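You operate a simulated robot arm through the tools that you are given. There is no shell and no other tool. Be economical: measure what you need, move in short steps, check, and stop when the job is done.

The job below is to be done with a simulated robot arm. You get a single attempt, and the scene is never put back.

## Task
Put things in order on the top of the ironing board. At the end: the red sock from the top of the ironing board stands on top of the white heat chart; the brown stiff brush stands where the red sock stood; the clear coin jar (marked "COINS") stands where the cream wool ball stood; the cream wool ball from the top of the ironing board stands where the brown stiff brush stood; whatever was shut is shut again. Leave all else as you found it, and nothing knocked over.

The check looks at the end state, three seconds after you hand in, the way a careful person would. Anything else that was tipped, shoved, dropped, spilled or broken makes it a failure.

## Robot
A 7-joint arm with a two-finger parallel gripper, fixed in place. Base frame: the origin is at the foot of the arm, x ahead of it, y to its left, z up; the work surface is at about z = 860. Lengths are in mm, angles in degrees, forces in N, time in s.
With the tool pointing down near the work surface it reaches from about 300 to 700 mm from the base axis. Its first joint turns from -66.0 to 66.0 degrees. Payload 1.57 kg.
Tool frame: the origin (TCP) lies between the finger pads and is the grasp point; the fingertips stand 30 mm ahead of it; z points along the fingers, y is the line along which they close. Largest opening 110 mm; finger width 24, thickness 12; the body of the gripper, 48 by 112 mm, starts 78 mm behind the TCP.
Orientation is that of the tool frame in the base frame, as [roll, pitch, yaw] about the fixed x, y, z axes, in that order (R = Rz(yaw) Ry(pitch) Rx(roll)). With the fingers straight down and closing along the base's y, the tool's x points along the base's -x, its y along +y and its z along -z.

## Interface
- The arm moves only by the tool move_arm. Its argument "series" is a list of rows, each an object (a shift or turn left out is 0, a gripper value left out holds the last) with "rot": the turn, a rotation vector about the base's x, y, z in degrees, a list of three; "delta_pos": the shift along the base's x, y, z in mm, a list of three; "hand": the opening in per cent of the stroke, from 0 (shut) to 100 (fully open). In form: [{"rot": [ax, ay, az], "delta_pos": [x, y, z], "hand": hand}, ...]. A call has 1 to 10 rows; each row shifts and turns the commanded pose from where the row before left it. Each row takes 0.2 s and may step no farther than 50 mm and 8.6 degrees from the row before; otherwise, or with a gripper value out of range, the whole call is refused. A pose out of reach is approached as far as the arm can. The call stops where the force on the tool passes 40 N (or 10 N more than at its start, if that is more) or the arm is blocked; 0.2 s more then pass. The fingers move at their own pace (about 108 mm/s each) and stop on an object; they squeeze with about 34 N. The grip force told is the motor's: it shows also when the fingers shut on nothing. Time passes only in rows, and 0.2 s behind the last, so rows that do not move let the fingers close. It gives the time, the measured TCP pose, the force on the tool (base axes), the opening and the grip force at its end, in the units of the frame above (readings bear some noise).
- Cameras (640 x 400 px; columns grow to the right, rows downward): "scene" is fixed at [162.2, -390.6, 1396.7]; the picture's right is [0.81, -0.58, 0.00], its down [-0.37, -0.51, -0.78] and it looks along [0.45, 0.63, -0.63] (base axes); focal length 313 px, centre (320, 200). "wrist" rides on the gripper at [-36, 0, -80] in the tool frame; the picture's right is [0.00, -1.00, 0.00], its down [0.97, 0.00, -0.24] and it looks along [0.24, 0.00, 0.97] (tool axes); focal length 218 px, centre (320, 200).
- camera(camera): a new picture of that camera. No time passes.
- pixel_to_xyz(camera, pixels): for up to 12 pixels [column, row] of the newest picture of that camera ("zoom" is the newest enlarged one), the place [x, y, z] in the base frame of the surface seen there, good to about 3 mm. No time passes.
- zoom(camera, box): a new picture of the part [left, top, right, bottom] of that camera's present view, enlarged. No time passes.
- job_done(): hands the job in; it is judged then, once.

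Work in short steps. Measure before you move; look again where a grasp or a placing could have gone wrong, and mend it. You have 80 turns and 34 pictures in all, those below and enlarged ones among them. Open the gripper and draw the arm clear of the work before you hand the job in, unless the task says otherwise; then end with one line.

The tools are called after "Emit:" by a JSON object that holds its "fn" and its "kwargs". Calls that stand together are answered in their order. move_arm: Moves the arm, as the interface text tells. Its arguments: {"type":"object","properties":{"series":{"type":"array","items":{"type":"object","properties":{"rot":{"type":"array","items":{"type":"number"}},"delta_pos":{"type":"array","items":{"type":"number"}},"hand":{"type":"number"}}}}},"required":["series"]} The other tools are called the same way: camera (camera) takes a picture; pixel_to_xyz (camera, pixels) gives the place of the surface under pixels of a picture; zoom (camera, box) takes an enlarged picture of a part of a camera's view; job_done () hands the job in.

At the start:

```text
clock: 0.0
tcp_pos: [334.8, 91.7, 1143.6]
tcp_rot: [-180.0, 0.0, -179.9]
force: [0.1, 0.5, 0.0]
gripper_width: 110.2
gripper_force: 0.0
```

scene: 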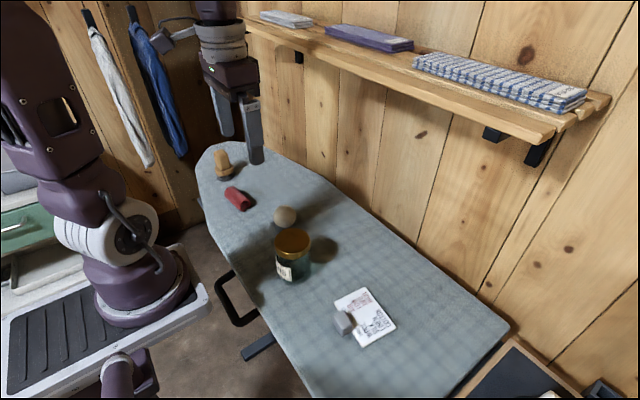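
wrist: 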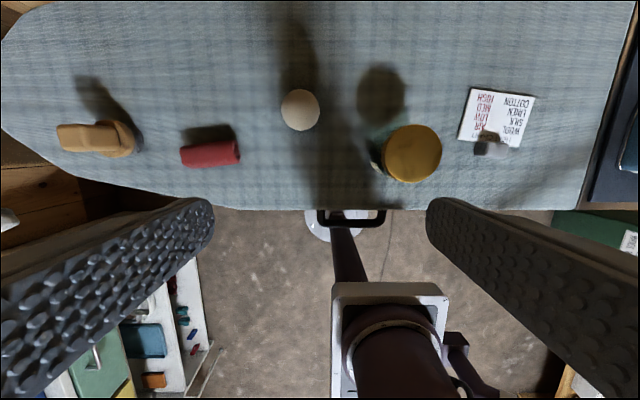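

I start with enlarged views of the board, to see each object and what lies on the chart.

Emit:
{"fn": "zoom", "kwargs": {"camera": "scene", "box": [190, 130, 350, 230]}}

Emit:
{"fn": "zoom", "kwargs": {"camera": "scene", "box": [250, 220, 442, 340]}}

Emit:
{"fn": "pixel_to_xyz", "kwargs": {"camera": "wrist", "pixels": [[62, 138], [85, 138], [120, 138], [182, 156], [210, 153], [238, 152], [300, 110], [412, 153], [470, 90], [534, 98], [490, 148], [495, 120]]}}

```text
4.00 times, centred on (270, 180) of scene
```

zoom: 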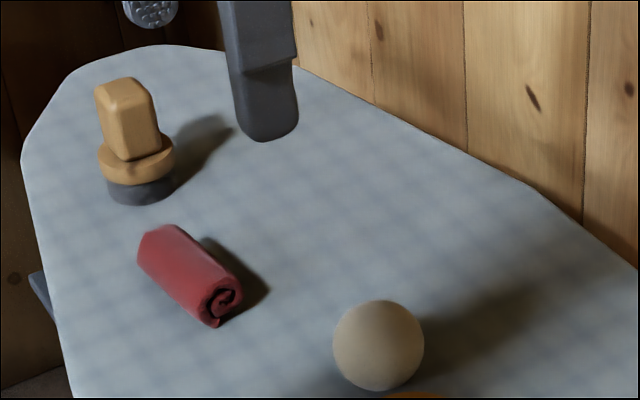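

```text
3.33 times, centred on (346, 280) of scene
```

zoom: 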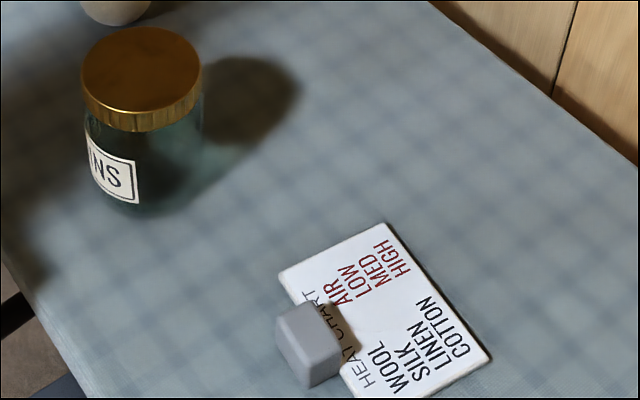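

```text
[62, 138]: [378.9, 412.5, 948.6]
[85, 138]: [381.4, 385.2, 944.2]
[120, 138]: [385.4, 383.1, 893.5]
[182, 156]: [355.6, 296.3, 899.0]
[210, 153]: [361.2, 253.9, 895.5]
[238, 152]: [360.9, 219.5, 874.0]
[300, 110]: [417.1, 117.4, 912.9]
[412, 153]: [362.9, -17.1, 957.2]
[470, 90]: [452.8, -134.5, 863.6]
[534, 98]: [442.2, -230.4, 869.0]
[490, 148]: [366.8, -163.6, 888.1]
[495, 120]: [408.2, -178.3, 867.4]
```

The sock is near (360,257), the brush near (383,390), the ball near (417,117), the jar near (363,-17), and the chart near (408,-178) with a grey block on its edge. I move over sock and brush for a better look, and check the shelf positions.

Emit:
{"fn": "pixel_to_xyz", "kwargs": {"camera": "scene", "pixels": [[300, 50], [400, 52], [500, 125], [550, 135], [250, 30], [360, 160], [450, 200]]}}

Emit:
{"fn": "move_arm", "kwargs": {"series": [{"delta_pos": [10, 40, -10], "hand": 100}, {"delta_pos": [10, 42, -10]}, {"delta_pos": [10, 42, -10]}, {"delta_pos": [10, 42, -15]}, {"delta_pos": [10, 42, -15]}, {"delta_pos": [0, 0, 0]}]}}

Emit:
{"fn": "camera", "kwargs": {"camera": "wrist"}}

```text
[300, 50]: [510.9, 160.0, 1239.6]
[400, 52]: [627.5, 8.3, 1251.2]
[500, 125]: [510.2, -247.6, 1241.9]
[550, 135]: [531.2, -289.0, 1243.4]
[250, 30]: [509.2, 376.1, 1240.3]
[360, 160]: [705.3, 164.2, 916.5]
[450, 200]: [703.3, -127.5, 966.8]
```

```text
clock: 1.4
tcp_pos: [384.1, 302.7, 1083.6]
tcp_rot: [180.0, 0.0, -180.0]
force: [0.1, 0.1, -0.6]
gripper_width: 109.9
gripper_force: 0.0
```

```text
29 pictures are left
```

wrist: 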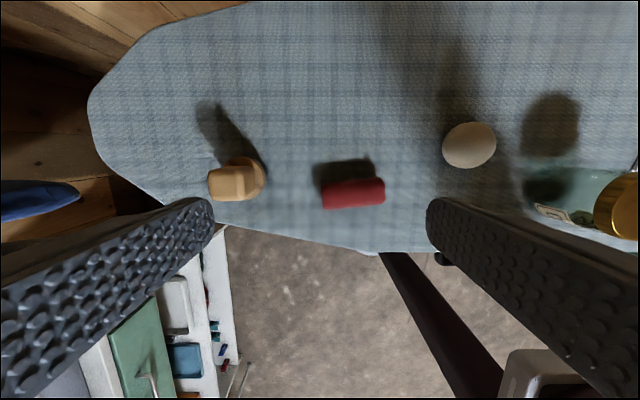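

The sock is around (353,192) and the brush around (236,178). I enlarge this and measure.

Emit:
{"fn": "zoom", "kwargs": {"camera": "wrist", "box": [192, 140, 400, 230]}}

Emit:
{"fn": "pixel_to_xyz", "kwargs": {"camera": "wrist", "pixels": [[323, 200], [321, 185], [353, 193], [352, 183], [352, 204], [383, 190], [384, 203], [212, 188], [236, 182], [225, 175], [258, 168], [260, 188]]}}

```text
3.08 times, centred on (296, 185) of wrist
```

zoom: 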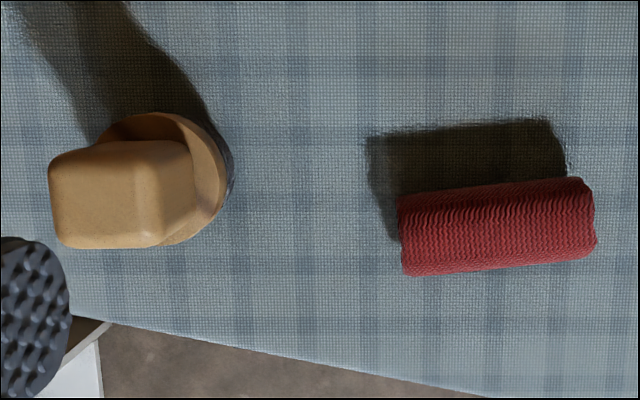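

```text
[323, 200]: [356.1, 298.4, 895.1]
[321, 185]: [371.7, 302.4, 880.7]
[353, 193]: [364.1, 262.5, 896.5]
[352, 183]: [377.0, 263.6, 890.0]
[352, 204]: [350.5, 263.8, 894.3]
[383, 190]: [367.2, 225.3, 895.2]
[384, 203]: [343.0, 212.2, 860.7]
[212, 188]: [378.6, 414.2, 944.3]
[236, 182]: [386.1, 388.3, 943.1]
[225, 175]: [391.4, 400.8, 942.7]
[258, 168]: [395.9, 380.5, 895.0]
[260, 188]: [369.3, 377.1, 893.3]
```

The sock lies along y with about 5° tilt, centre ≈ (362,262), length ≈76, top z≈896. I'll take it by its ends, so I turn +5° and come to just above it.

Emit:
{"fn": "move_arm", "kwargs": {"series": [{"delta_pos": [-22, -41, 0], "rot": [0, 0, 5]}, {"delta_pos": [0, 0, -45]}, {"delta_pos": [0, 0, -45]}, {"delta_pos": [0, 0, -43]}, {"delta_pos": [0, 0, 0]}]}}

Emit:
{"fn": "camera", "kwargs": {"camera": "wrist"}}

```text
clock: 2.6
tcp_pos: [362.7, 261.0, 950.4]
tcp_rot: [-179.9, 0.0, -175.0]
force: [-0.5, 0.2, 0.5]
gripper_width: 110.2
gripper_force: 0.0
```

```text
27 pictures are left
```

wrist: 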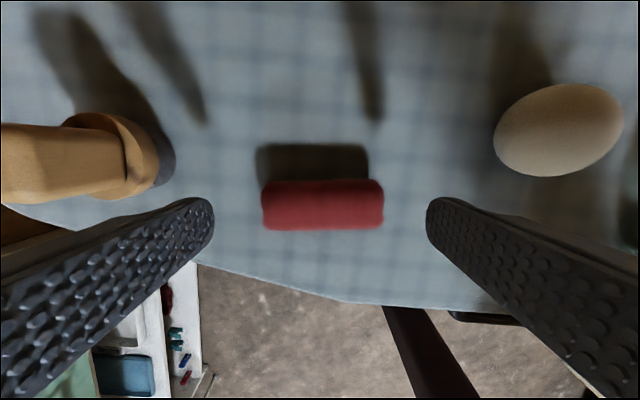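

The sock is centred between the fingers (columns 262–384). I confirm its position before going down.

Emit:
{"fn": "pixel_to_xyz", "kwargs": {"camera": "wrist", "pixels": [[323, 182], [323, 200], [323, 215], [323, 228], [265, 205], [381, 205], [128, 150], [160, 165], [60, 150], [558, 130]]}}

```text
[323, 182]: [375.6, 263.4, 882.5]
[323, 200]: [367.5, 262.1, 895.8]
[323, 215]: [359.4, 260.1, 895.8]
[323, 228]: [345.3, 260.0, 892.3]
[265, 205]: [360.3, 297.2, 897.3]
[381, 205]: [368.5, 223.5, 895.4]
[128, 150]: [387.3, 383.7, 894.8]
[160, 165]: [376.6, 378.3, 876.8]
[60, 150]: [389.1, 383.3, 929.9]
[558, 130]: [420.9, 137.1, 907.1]
```

Centre (361,261) confirmed. I go down to TCP z≈896 and close.

Emit:
{"fn": "move_arm", "kwargs": {"series": [{"delta_pos": [-1, 0, -27]}, {"delta_pos": [0, 0, -27]}, {"hand": 50}, {"hand": 50}, {"hand": 0}, {"hand": 0}, {"hand": 0}]}}

```text
clock: 4.2
tcp_pos: [362.6, 259.3, 897.5]
tcp_rot: [-179.9, -0.1, -175.0]
force: [-0.4, -0.4, 0.0]
gripper_width: 79.3
gripper_force: 34.2
```

Gripped at 79 mm. I lift and travel toward the chart.

Emit:
{"fn": "move_arm", "kwargs": {"series": [{"delta_pos": [0, 0, 40]}, {"delta_pos": [0, 0, 45]}, {"delta_pos": [0, 0, 45]}, {"delta_pos": [0, 0, 45]}, {"delta_pos": [5, -49, 0]}, {"delta_pos": [5, -49, 0]}, {"delta_pos": [5, -49, 0]}, {"delta_pos": [5, -49, 0]}, {"delta_pos": [5, -49, 0]}, {"delta_pos": [5, -49, 0]}]}}

Emit:
{"fn": "move_arm", "kwargs": {"series": [{"delta_pos": [10, -49, 0]}, {"delta_pos": [10, -49, 0]}, {"delta_pos": [5, -46, 0]}, {"delta_pos": [0, 0, 0]}]}}

Emit:
{"fn": "camera", "kwargs": {"camera": "wrist"}}

```text
clock: 6.4
tcp_pos: [389.5, -36.5, 1073.1]
tcp_rot: [-180.0, 0.0, -175.0]
force: [0.1, -0.5, -0.5]
gripper_width: 79.0
gripper_force: 33.5
```

```text
clock: 7.4
tcp_pos: [415.1, -181.3, 1071.2]
tcp_rot: [180.0, 0.0, -175.0]
force: [-0.2, -0.3, -1.1]
gripper_width: 79.1
gripper_force: 34.0
```

```text
26 pictures are left
```

wrist: 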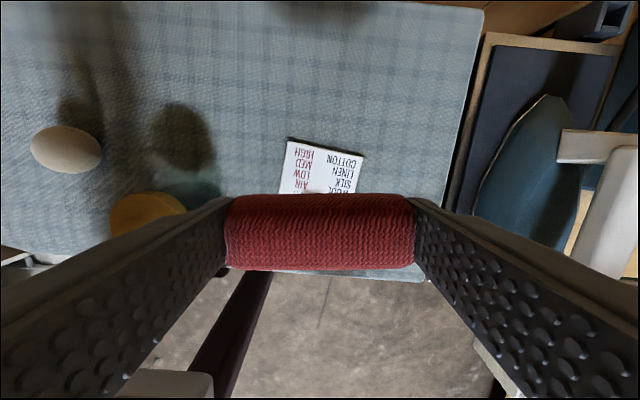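

The block is hidden by the sock in this view; I take a scene picture for chart and block edges.

Emit:
{"fn": "zoom", "kwargs": {"camera": "scene", "box": [250, 220, 442, 340]}}

Emit:
{"fn": "pixel_to_xyz", "kwargs": {"camera": "wrist", "pixels": [[290, 143], [361, 157], [283, 186], [322, 165], [355, 187], [65, 148], [148, 210]]}}

Emit:
{"fn": "pixel_to_xyz", "kwargs": {"camera": "scene", "pixels": [[334, 303], [338, 301], [365, 288], [395, 326], [343, 321], [339, 313], [346, 311], [351, 318], [345, 331], [360, 345], [349, 325]]}}

```text
3.33 times, centred on (346, 280) of scene
```

zoom: 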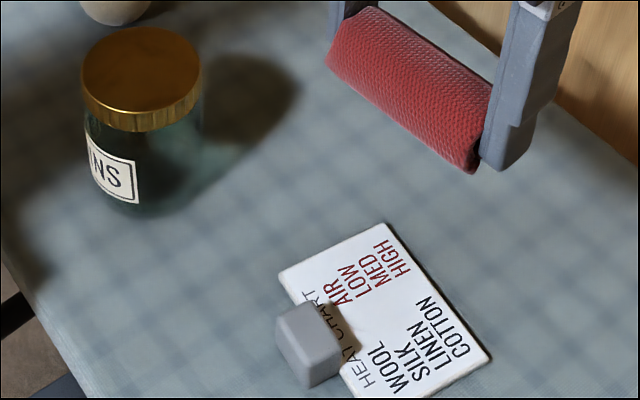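

```text
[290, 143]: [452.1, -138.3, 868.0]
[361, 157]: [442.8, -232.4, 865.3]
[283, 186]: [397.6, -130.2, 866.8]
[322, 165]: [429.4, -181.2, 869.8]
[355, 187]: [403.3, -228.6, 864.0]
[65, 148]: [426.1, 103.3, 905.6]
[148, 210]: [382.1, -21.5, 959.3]
```

```text
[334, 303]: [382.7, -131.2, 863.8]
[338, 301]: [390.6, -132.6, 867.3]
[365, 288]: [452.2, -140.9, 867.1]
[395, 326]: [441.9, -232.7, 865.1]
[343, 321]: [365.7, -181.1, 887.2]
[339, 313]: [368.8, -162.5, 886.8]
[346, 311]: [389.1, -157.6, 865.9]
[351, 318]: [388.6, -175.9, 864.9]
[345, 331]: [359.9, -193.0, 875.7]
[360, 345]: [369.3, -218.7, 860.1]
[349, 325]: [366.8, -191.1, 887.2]
```

Chart corners: (453,-138), (443,-233), (381,-130); the block ends near x≈385. I place the sock at about (420,-184), turned −11° to match the chart, first down to just above.

Emit:
{"fn": "move_arm", "kwargs": {"series": [{"rot": [0, 0, -5.5], "delta_pos": [3, -1, -40]}, {"rot": [0, 0, -5.5], "delta_pos": [2, -1, -40]}, {"delta_pos": [0, 0, -45]}, {"delta_pos": [0, 0, -30]}, {"delta_pos": [0, 0, 0]}]}}

Emit:
{"fn": "zoom", "kwargs": {"camera": "scene", "box": [282, 250, 442, 350]}}

```text
clock: 8.6
tcp_pos: [421.8, -183.6, 915.5]
tcp_rot: [180.0, 0.0, 174.0]
force: [-0.5, -0.5, -0.9]
gripper_width: 78.6
gripper_force: 34.3
```

```text
4.00 times, centred on (362, 300) of scene
```

zoom: 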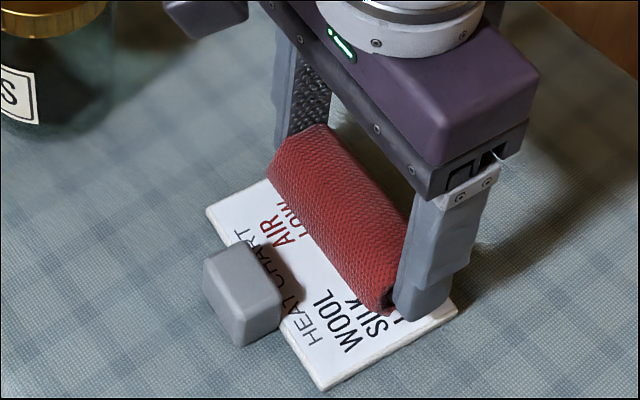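

The sock is well over the chart and clear of the block. I lower in small steps until near contact.

Emit:
{"fn": "move_arm", "kwargs": {"series": [{"delta_pos": [-1, 0, -5]}, {"delta_pos": [0, 0, -4]}, {"delta_pos": [0, 0, -3]}, {"delta_pos": [0, 0, 0]}]}}

```text
clock: 9.6
tcp_pos: [420.3, -181.4, 904.9]
tcp_rot: [180.0, 0.0, 174.0]
force: [0.2, -0.7, 0.3]
gripper_width: 78.8
gripper_force: 34.2
```

Emit:
{"fn": "move_arm", "kwargs": {"series": [{"delta_pos": [0, 0, -2]}, {"delta_pos": [0, 0, 0]}]}}

```text
clock: 10.2
tcp_pos: [420.4, -182.1, 903.0]
tcp_rot: [-180.0, 0.1, 174.0]
force: [0.0, 0.3, 26.8]
gripper_width: 78.8
gripper_force: 33.9
```

The force of 27 N shows contact with the chart. I open and rise straight up.

Emit:
{"fn": "move_arm", "kwargs": {"series": [{"hand": 85}, {"hand": 100}, {"hand": 100}, {"delta_pos": [0, 0, 30]}, {"delta_pos": [0, 0, 45]}, {"delta_pos": [0, 0, 45]}, {"delta_pos": [0, 0, 45]}, {"delta_pos": [-20, 45, 0], "rot": [0, 0, 6]}]}}

Emit:
{"fn": "camera", "kwargs": {"camera": "wrist"}}

```text
clock: 12.0
tcp_pos: [399.6, -137.0, 1070.7]
tcp_rot: [180.0, -0.1, 179.9]
force: [-0.1, 0.6, -0.5]
gripper_width: 110.0
gripper_force: 0.1
```

```text
23 pictures are left
```

wrist: 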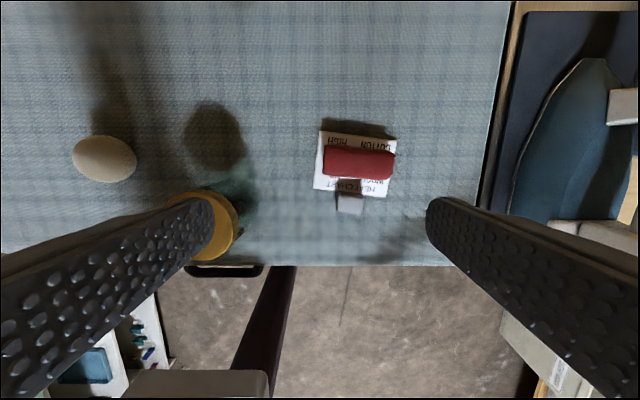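

The sock lies fully on the chart and the block is untouched. Now I go to the brush.

Emit:
{"fn": "move_arm", "kwargs": {"series": [{"delta_pos": [-2, 48, 0]}, {"delta_pos": [-2, 48, 0]}, {"delta_pos": [-2, 48, 0]}, {"delta_pos": [-2, 48, 0]}, {"delta_pos": [-2, 48, 0]}, {"delta_pos": [-2, 48, 0]}, {"delta_pos": [-2, 48, 0]}, {"delta_pos": [0, 48, 0]}, {"delta_pos": [0, 48, 0]}, {"delta_pos": [0, 48, 0]}]}}

Emit:
{"fn": "move_arm", "kwargs": {"series": [{"delta_pos": [0, 43, 0]}, {"delta_pos": [0, 0, 0]}]}}

Emit:
{"fn": "zoom", "kwargs": {"camera": "wrist", "box": [240, 120, 400, 220]}}

```text
clock: 14.2
tcp_pos: [386.4, 346.2, 1067.9]
tcp_rot: [-180.0, -0.1, 179.9]
force: [-0.4, 0.5, -0.3]
gripper_width: 110.0
gripper_force: 0.1
```

```text
clock: 14.8
tcp_pos: [386.2, 387.7, 1068.7]
tcp_rot: [180.0, -0.1, -179.9]
force: [-0.4, 0.1, -1.0]
gripper_width: 109.9
gripper_force: 0.1
```

```text
4.00 times, centred on (320, 170) of wrist
```

zoom: 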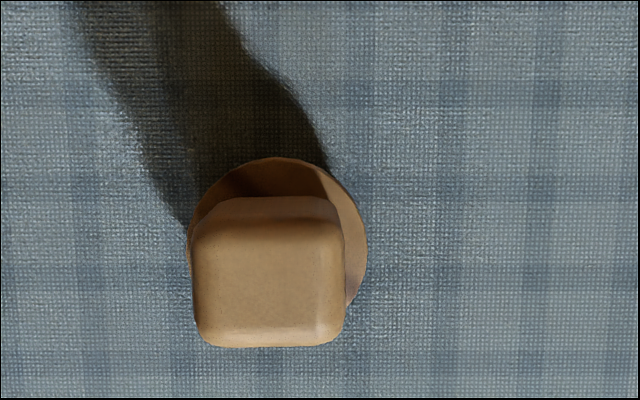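

The handle block is visible from above. I measure its top face and the disc's rim.

Emit:
{"fn": "pixel_to_xyz", "kwargs": {"camera": "zoom", "pixels": [[198, 290], [318, 290], [338, 290], [265, 245], [265, 335], [265, 290], [275, 162], [362, 240], [195, 210], [340, 180], [356, 285]]}}

```text
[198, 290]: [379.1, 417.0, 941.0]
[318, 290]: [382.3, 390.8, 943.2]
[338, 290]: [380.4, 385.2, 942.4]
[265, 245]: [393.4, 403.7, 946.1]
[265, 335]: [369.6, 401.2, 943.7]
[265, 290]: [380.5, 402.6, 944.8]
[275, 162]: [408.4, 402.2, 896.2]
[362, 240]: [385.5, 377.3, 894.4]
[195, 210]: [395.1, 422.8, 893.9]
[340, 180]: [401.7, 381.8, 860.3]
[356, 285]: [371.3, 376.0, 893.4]
```

Brush centre ≈ (382,401), handle from z≈897 to 945. I centre over it, lower to TCP 931, and close.

Emit:
{"fn": "move_arm", "kwargs": {"series": [{"delta_pos": [-4, 13, -45]}, {"delta_pos": [0, 0, -45]}, {"delta_pos": [0, 0, -30]}, {"delta_pos": [0, 0, -17]}, {"hand": 55}, {"hand": 45}, {"hand": 0}, {"hand": 0}, {"hand": 0}]}}

```text
clock: 16.8
tcp_pos: [382.8, 399.3, 930.1]
tcp_rot: [-180.0, 0.0, -180.0]
force: [-0.1, 0.9, 0.6]
gripper_width: 37.6
gripper_force: 34.0
```

Gripped at 37.6 mm. I lift, carry it to (361.5, 261), and lower to 8 mm above the board.

Emit:
{"fn": "move_arm", "kwargs": {"series": [{"delta_pos": [0, 0, 30]}, {"delta_pos": [0, 0, 30]}, {"delta_pos": [-7, -46, 0]}, {"delta_pos": [-7, -46, 0]}, {"delta_pos": [-7, -47, 0]}, {"delta_pos": [0, 0, -30]}, {"delta_pos": [0, 0, -22]}, {"delta_pos": [0, 0, 0]}]}}

Emit:
{"fn": "zoom", "kwargs": {"camera": "scene", "box": [190, 130, 350, 230]}}

```text
clock: 18.6
tcp_pos: [361.5, 262.2, 940.1]
tcp_rot: [-179.9, 0.1, -180.0]
force: [-1.0, 0.7, -2.4]
gripper_width: 37.6
gripper_force: 33.6
```

```text
4.00 times, centred on (270, 180) of scene
```

zoom: 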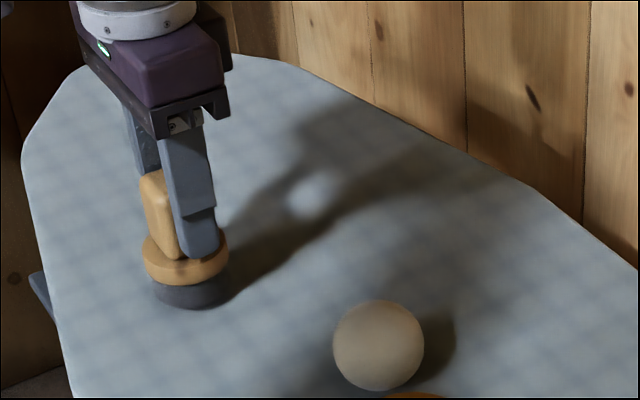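

The brush is upright over the sock's place. I lower in small steps to contact.

Emit:
{"fn": "move_arm", "kwargs": {"series": [{"delta_pos": [0, 0, -5]}, {"delta_pos": [0, 0, -3]}, {"delta_pos": [0, 0, -1]}, {"delta_pos": [0, 0, 0]}]}}

```text
clock: 19.6
tcp_pos: [361.5, 261.6, 929.9]
tcp_rot: [180.0, 0.0, -179.9]
force: [0.1, 0.2, -1.9]
gripper_width: 37.5
gripper_force: 34.0
```

Emit:
{"fn": "move_arm", "kwargs": {"series": [{"delta_pos": [0, 0, -1]}, {"delta_pos": [0, 0, 0]}]}}

```text
clock: 20.2
tcp_pos: [360.8, 260.9, 929.6]
tcp_rot: [-180.0, 0.1, -180.0]
force: [-0.5, -1.1, 24.2]
gripper_width: 37.6
gripper_force: 33.8
```

Contact made. I open, rise, and go over the ball for a close look.

Emit:
{"fn": "move_arm", "kwargs": {"series": [{"hand": 70}, {"hand": 80}, {"hand": 80}, {"delta_pos": [0, 0, 40]}, {"delta_pos": [0, 0, 45]}, {"delta_pos": [20, -48, 0], "hand": 100}, {"delta_pos": [20, -48, 0]}, {"delta_pos": [20, -45, 0]}, {"delta_pos": [0, 0, 0]}]}}

Emit:
{"fn": "camera", "kwargs": {"camera": "wrist"}}

```text
refused: row 6 steps farther than a row can; nothing moved
```

```text
20 pictures are left
```

wrist: 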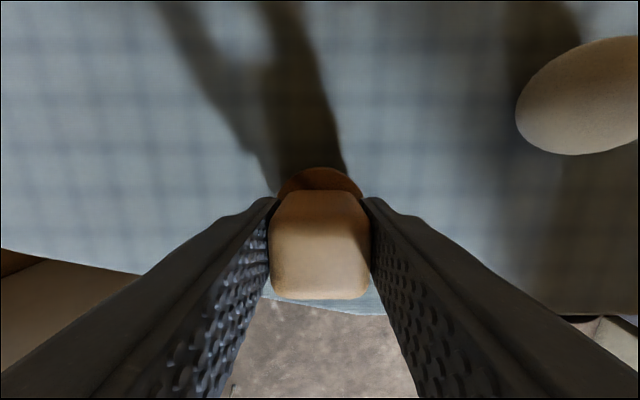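

One step was too long (√(20²+48²)>50); I repeat with shorter rows.

Emit:
{"fn": "move_arm", "kwargs": {"series": [{"hand": 70}, {"hand": 80}, {"hand": 80}, {"delta_pos": [0, 0, 40]}, {"delta_pos": [0, 0, 45]}, {"delta_pos": [0, 0, 30], "hand": 100}, {"delta_pos": [18, -45, 0]}, {"delta_pos": [18, -45, 0]}, {"delta_pos": [18, -45, 0]}, {"delta_pos": [0, -8, 0]}]}}

Emit:
{"fn": "camera", "kwargs": {"camera": "wrist"}}

```text
clock: 22.4
tcp_pos: [415.4, 117.0, 1042.4]
tcp_rot: [-180.0, 0.0, 179.9]
force: [0.4, 1.1, -0.3]
gripper_width: 110.3
gripper_force: 0.1
```

```text
19 pictures are left
```

wrist: 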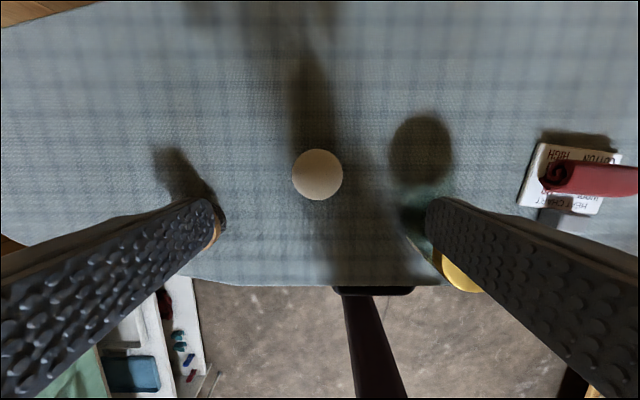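

The ball is centred at pixel (317.5,175), which puts it at about (421,120), diameter ≈54. I check with surface points.

Emit:
{"fn": "pixel_to_xyz", "kwargs": {"camera": "wrist", "pixels": [[317, 175], [294, 175], [341, 175], [317, 151], [317, 199], [320, 185], [440, 240], [460, 280], [480, 275]]}}

```text
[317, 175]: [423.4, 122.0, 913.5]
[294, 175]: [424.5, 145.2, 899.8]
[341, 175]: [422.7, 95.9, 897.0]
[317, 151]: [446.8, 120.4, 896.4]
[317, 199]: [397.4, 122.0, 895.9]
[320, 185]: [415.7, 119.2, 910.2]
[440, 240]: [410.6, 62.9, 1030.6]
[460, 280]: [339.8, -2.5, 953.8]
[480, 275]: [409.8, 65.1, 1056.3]
```

Ball centre ≈ (421.5,120.5,887). I lower around it to TCP 895 and close.

Emit:
{"fn": "move_arm", "kwargs": {"series": [{"delta_pos": [6, 3.5, -45]}, {"delta_pos": [0, 0, -45]}, {"delta_pos": [0, 0, -40]}, {"delta_pos": [0, 0, -17.5]}, {"hand": 70}, {"hand": 55}, {"hand": 50}, {"hand": 0}, {"hand": 0}, {"hand": 0}]}}

```text
clock: 24.6
tcp_pos: [420.9, 121.6, 896.6]
tcp_rot: [180.0, 0.0, 180.0]
force: [-0.9, -0.3, -0.6]
gripper_width: 53.1
gripper_force: 34.1
```

Gripped at 53 mm. I lift to clear the brush and carry the ball to (382, 401).

Emit:
{"fn": "move_arm", "kwargs": {"series": [{"delta_pos": [0, 0, 40]}, {"delta_pos": [0, 0, 45]}, {"delta_pos": [0, 0, 40]}, {"delta_pos": [0, 47, 0]}, {"delta_pos": [0, 47, 0]}, {"delta_pos": [0, 47, 0]}, {"delta_pos": [-13, 47, 0]}, {"delta_pos": [-13, 47, 0]}, {"delta_pos": [-13, 45, 0]}, {"delta_pos": [0, 0, 0]}]}}

Emit:
{"fn": "move_arm", "kwargs": {"series": [{"delta_pos": [0, 0, -45]}, {"delta_pos": [0, 0, -45]}, {"delta_pos": [0, 0, -27]}, {"delta_pos": [0, 0, -5]}, {"delta_pos": [0, 0, 0]}]}}

Emit:
{"fn": "zoom", "kwargs": {"camera": "scene", "box": [190, 130, 350, 230]}}

```text
clock: 26.8
tcp_pos: [380.4, 400.8, 1021.5]
tcp_rot: [-179.9, 0.0, -180.0]
force: [0.2, 0.0, -0.8]
gripper_width: 53.1
gripper_force: 33.8
```

```text
clock: 28.0
tcp_pos: [380.9, 401.4, 898.3]
tcp_rot: [179.9, 0.1, 180.0]
force: [-0.7, -0.5, -1.2]
gripper_width: 52.9
gripper_force: 33.8
```

```text
4.00 times, centred on (270, 180) of scene
```

zoom: 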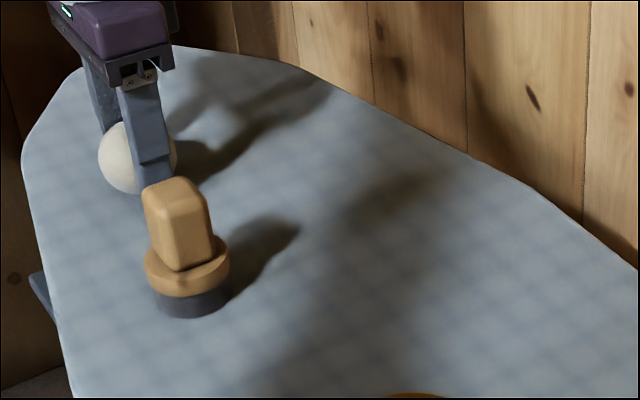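

The ball is just above the brush's old place. I lower by a mm or so to feel contact.

Emit:
{"fn": "move_arm", "kwargs": {"series": [{"delta_pos": [1, 0, -1]}, {"delta_pos": [0, 0, -1]}, {"delta_pos": [0, 0, 0]}]}}

```text
clock: 28.8
tcp_pos: [382.3, 400.3, 896.2]
tcp_rot: [-180.0, 0.0, -179.9]
force: [-1.9, -2.6, 9.5]
gripper_width: 52.8
gripper_force: 34.1
```

Light contact (9.5 N). I open slowly and evenly, then wait before rising, and look.

Emit:
{"fn": "move_arm", "kwargs": {"series": [{"hand": 52}, {"hand": 56}, {"hand": 62}, {"hand": 70}, {"hand": 85}, {"hand": 85}, {"hand": 85}]}}

Emit:
{"fn": "camera", "kwargs": {"camera": "wrist"}}

```text
clock: 30.4
tcp_pos: [383.0, 400.9, 896.9]
tcp_rot: [-179.9, 0.0, 179.9]
force: [0.5, 0.4, 0.5]
gripper_width: 93.6
gripper_force: 0.0
```

```text
17 pictures are left
```

wrist: 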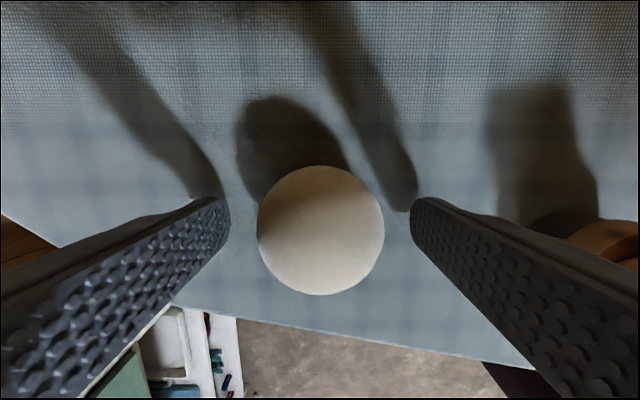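

The ball rests centred (col 321). I rise straight up and travel to the jar.

Emit:
{"fn": "move_arm", "kwargs": {"series": [{"delta_pos": [0, 0, 40]}, {"delta_pos": [0, 0, 45]}, {"delta_pos": [0, 0, 45], "hand": 100}, {"delta_pos": [0, 0, 45]}, {"delta_pos": [0, -48, 0]}, {"delta_pos": [0, -48, 0]}, {"delta_pos": [0, -48, 0]}, {"delta_pos": [0, -48, 0]}, {"delta_pos": [0, -48, 0]}, {"delta_pos": [0, -48, 0]}]}}

Emit:
{"fn": "move_arm", "kwargs": {"series": [{"delta_pos": [0, -48, 0]}, {"delta_pos": [0, -48, 0]}, {"delta_pos": [0, -30, 0]}, {"delta_pos": [0, 0, 0]}]}}

Emit:
{"fn": "camera", "kwargs": {"camera": "wrist"}}

Emit:
{"fn": "zoom", "kwargs": {"camera": "scene", "box": [190, 130, 350, 230]}}

```text
clock: 32.6
tcp_pos: [381.5, 116.1, 1072.8]
tcp_rot: [180.0, 0.0, 179.9]
force: [0.5, -0.1, -0.4]
gripper_width: 109.8
gripper_force: 0.0
```

```text
clock: 33.6
tcp_pos: [381.6, -12.6, 1073.9]
tcp_rot: [-180.0, 0.0, 179.9]
force: [0.9, 1.0, 0.0]
gripper_width: 110.0
gripper_force: 0.0
```

```text
16 pictures are left
```

wrist: 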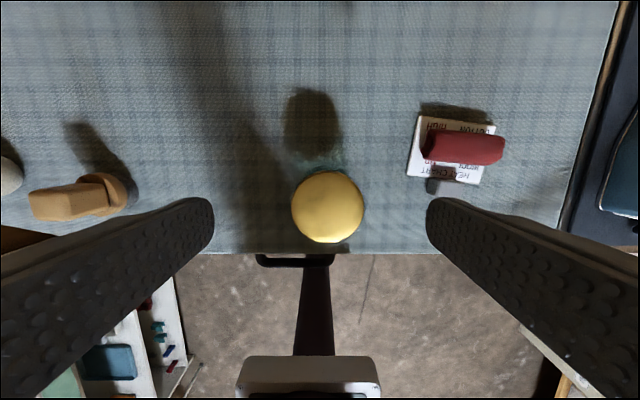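

```text
4.00 times, centred on (270, 180) of scene
```

zoom: 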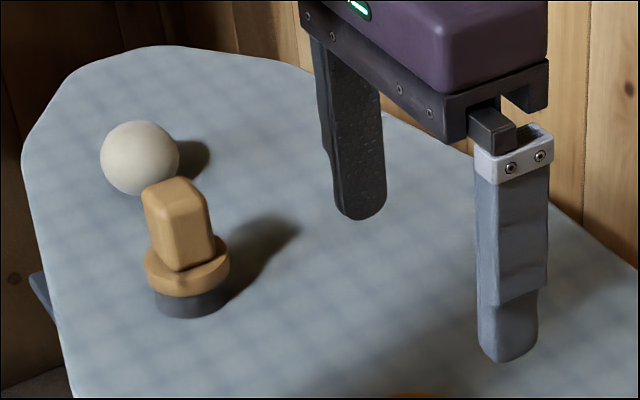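

Lid pixel centre (327,207) gives the jar at about (362,-19.6). I verify with surface points.

Emit:
{"fn": "pixel_to_xyz", "kwargs": {"camera": "wrist", "pixels": [[327, 207], [294, 207], [361, 207], [327, 174], [327, 240]]}}

Emit:
{"fn": "pixel_to_xyz", "kwargs": {"camera": "scene", "pixels": [[285, 270], [277, 258], [277, 270], [308, 262], [290, 278], [292, 255]]}}

```text
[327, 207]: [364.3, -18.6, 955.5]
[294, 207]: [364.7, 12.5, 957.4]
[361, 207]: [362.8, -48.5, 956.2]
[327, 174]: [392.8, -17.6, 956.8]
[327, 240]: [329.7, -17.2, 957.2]
```

```text
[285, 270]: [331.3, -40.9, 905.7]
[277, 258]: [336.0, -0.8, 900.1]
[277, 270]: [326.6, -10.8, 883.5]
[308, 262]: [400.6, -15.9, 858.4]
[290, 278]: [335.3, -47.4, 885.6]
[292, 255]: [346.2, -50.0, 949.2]
```

Jar centre ≈ (362.5,-18.5), body diameter ≈75. I lower around it to TCP ≈905 and close.

Emit:
{"fn": "move_arm", "kwargs": {"series": [{"delta_pos": [-19.5, -5.5, -30]}, {"delta_pos": [0, 0, -45]}, {"delta_pos": [0, 0, -45]}, {"delta_pos": [0, 0, -30]}, {"delta_pos": [0, 0, -18]}, {"hand": 80}, {"hand": 70}, {"hand": 0}, {"hand": 0}, {"hand": 0}]}}

```text
clock: 35.8
tcp_pos: [364.8, -18.3, 904.3]
tcp_rot: [180.0, -0.1, -180.0]
force: [0.0, -0.2, -0.5]
gripper_width: 71.1
gripper_force: 34.0
```

Gripped at 71 mm. I lift gently to test the hold.

Emit:
{"fn": "move_arm", "kwargs": {"series": [{"delta_pos": [0, 0, 10]}, {"delta_pos": [0, 0, 15]}, {"delta_pos": [0, 0, 15]}, {"delta_pos": [0, 0, 0]}]}}

Emit:
{"fn": "zoom", "kwargs": {"camera": "scene", "box": [234, 170, 394, 270]}}

```text
clock: 36.8
tcp_pos: [364.5, -17.1, 944.8]
tcp_rot: [180.0, -0.1, 180.0]
force: [0.6, 0.3, -1.3]
gripper_width: 70.6
gripper_force: 33.6
```

```text
4.00 times, centred on (314, 220) of scene
```

zoom: 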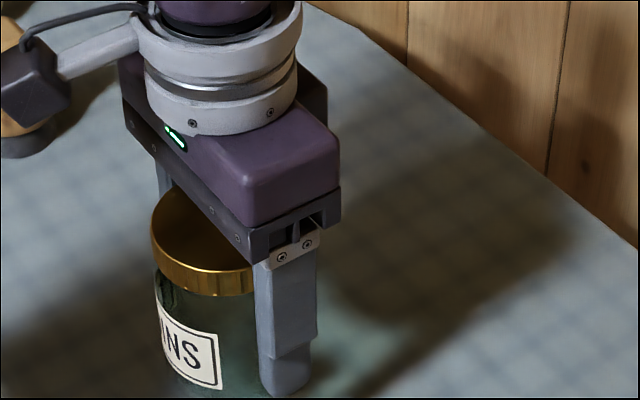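

The jar is held upright and lifted with its lid on. I carry it to (421.5,120.5) and lower to a few mm above the board.

Emit:
{"fn": "move_arm", "kwargs": {"series": [{"delta_pos": [15, 35, 0]}, {"delta_pos": [15, 35, 0]}, {"delta_pos": [15, 35, 0]}, {"delta_pos": [13, 33, 0]}, {"delta_pos": [0, 0, -20]}, {"delta_pos": [0, 0, -15]}, {"delta_pos": [0, 0, 0]}]}}

Emit:
{"fn": "camera", "kwargs": {"camera": "scene"}}

```text
clock: 38.4
tcp_pos: [420.6, 119.1, 910.1]
tcp_rot: [-180.0, 0.0, 180.0]
force: [-1.1, 1.8, -1.3]
gripper_width: 70.4
gripper_force: 34.2
```

```text
13 pictures are left
```

scene: 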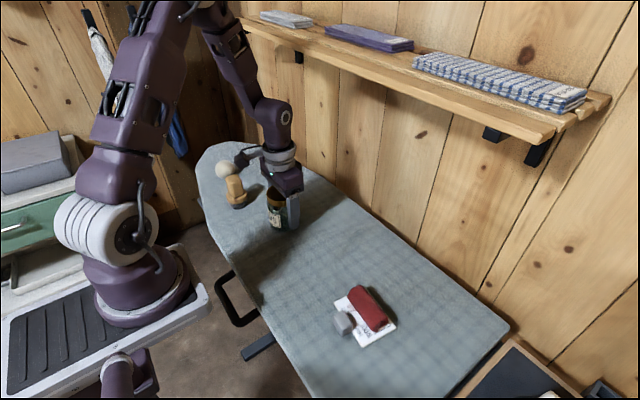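

The jar hangs over the ball's old place; all else is in order. I lower to contact.

Emit:
{"fn": "move_arm", "kwargs": {"series": [{"delta_pos": [1, 1, -3]}, {"delta_pos": [0, 0, -2]}, {"delta_pos": [0, 0, -1]}, {"delta_pos": [0, 0, 0]}]}}

```text
clock: 39.4
tcp_pos: [422.5, 119.9, 903.2]
tcp_rot: [180.0, 0.0, 180.0]
force: [-2.7, -3.0, 18.0]
gripper_width: 70.7
gripper_force: 34.1
```

Contact (18 N). I open, rise well clear of the lid, and draw back.

Emit:
{"fn": "move_arm", "kwargs": {"series": [{"hand": 72}, {"hand": 85}, {"hand": 100}, {"hand": 100}, {"delta_pos": [0, 0, 30]}, {"delta_pos": [0, 0, 45]}, {"delta_pos": [0, 0, 45]}, {"delta_pos": [0, 0, 45]}, {"delta_pos": [-40, -20, 0]}, {"delta_pos": [-40, -5, 30]}]}}

Emit:
{"fn": "camera", "kwargs": {"camera": "wrist"}}

Emit:
{"fn": "camera", "kwargs": {"camera": "scene"}}

```text
refused: row 10 steps farther than a row can; nothing moved
```

```text
12 pictures are left
```

wrist: 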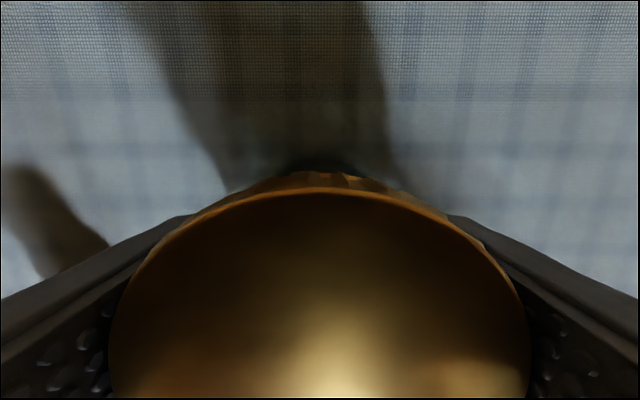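

```text
11 pictures are left
```

scene: 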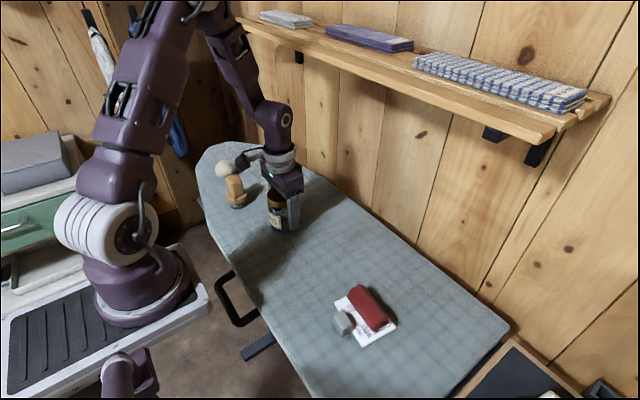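

The last row was slightly too long; I repeat it shortened.

Emit:
{"fn": "move_arm", "kwargs": {"series": [{"hand": 72}, {"hand": 85}, {"hand": 100}, {"hand": 100}, {"delta_pos": [0, 0, 30]}, {"delta_pos": [0, 0, 45]}, {"delta_pos": [0, 0, 45]}, {"delta_pos": [0, 0, 45]}, {"delta_pos": [-40, -20, 0]}, {"delta_pos": [-35, -5, 30]}]}}

Emit:
{"fn": "camera", "kwargs": {"camera": "wrist"}}

Emit:
{"fn": "camera", "kwargs": {"camera": "scene"}}

```text
clock: 41.6
tcp_pos: [347.1, 92.9, 1099.1]
tcp_rot: [-179.9, 0.0, 180.0]
force: [-0.7, -0.7, 0.0]
gripper_width: 110.2
gripper_force: 0.0
```

```text
10 pictures are left
```

wrist: 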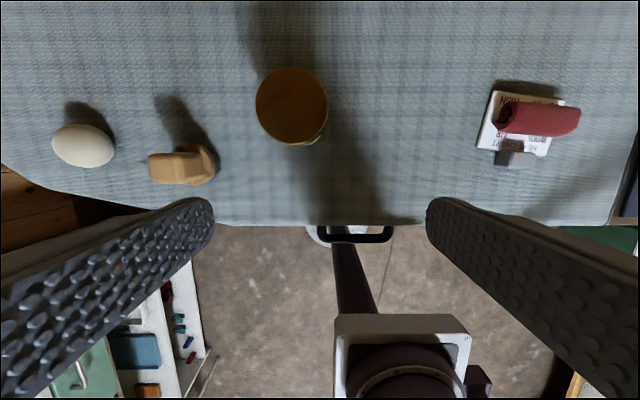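

```text
9 pictures are left
```

scene: 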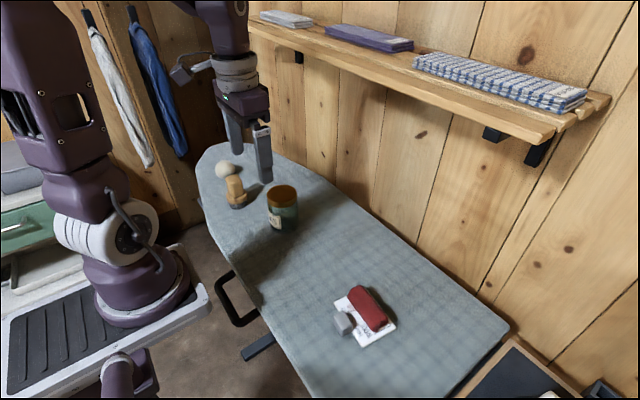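

All four stand in place; I check the final positions numerically.

Emit:
{"fn": "pixel_to_xyz", "kwargs": {"camera": "wrist", "pixels": [[291, 103], [83, 145], [180, 165], [205, 160], [515, 158], [535, 118]]}}

Emit:
{"fn": "zoom", "kwargs": {"camera": "scene", "box": [282, 250, 442, 350]}}

```text
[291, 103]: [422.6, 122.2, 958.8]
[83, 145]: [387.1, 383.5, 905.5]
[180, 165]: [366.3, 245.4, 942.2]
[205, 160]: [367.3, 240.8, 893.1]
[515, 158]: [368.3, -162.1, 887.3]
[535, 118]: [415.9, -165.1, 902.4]
```

```text
4.00 times, centred on (362, 300) of scene
```

zoom: 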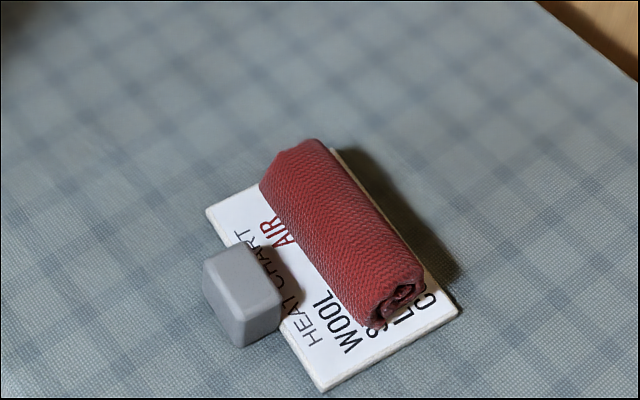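

The ball is at ≈(384,401), the jar at (422,121), the brush on the sock's old place, and the sock on the chart with the block unmoved. The gripper is open and clear, so I hand in.

Emit:
{"fn": "job_done", "kwargs": {}}

```text
The job is handed in.
```

The sock is on the heat chart, the brush is where the sock was, the ball is where the brush was, and the jar is where the ball was with its lid still on; I saw nothing else moved, and the job is handed in.
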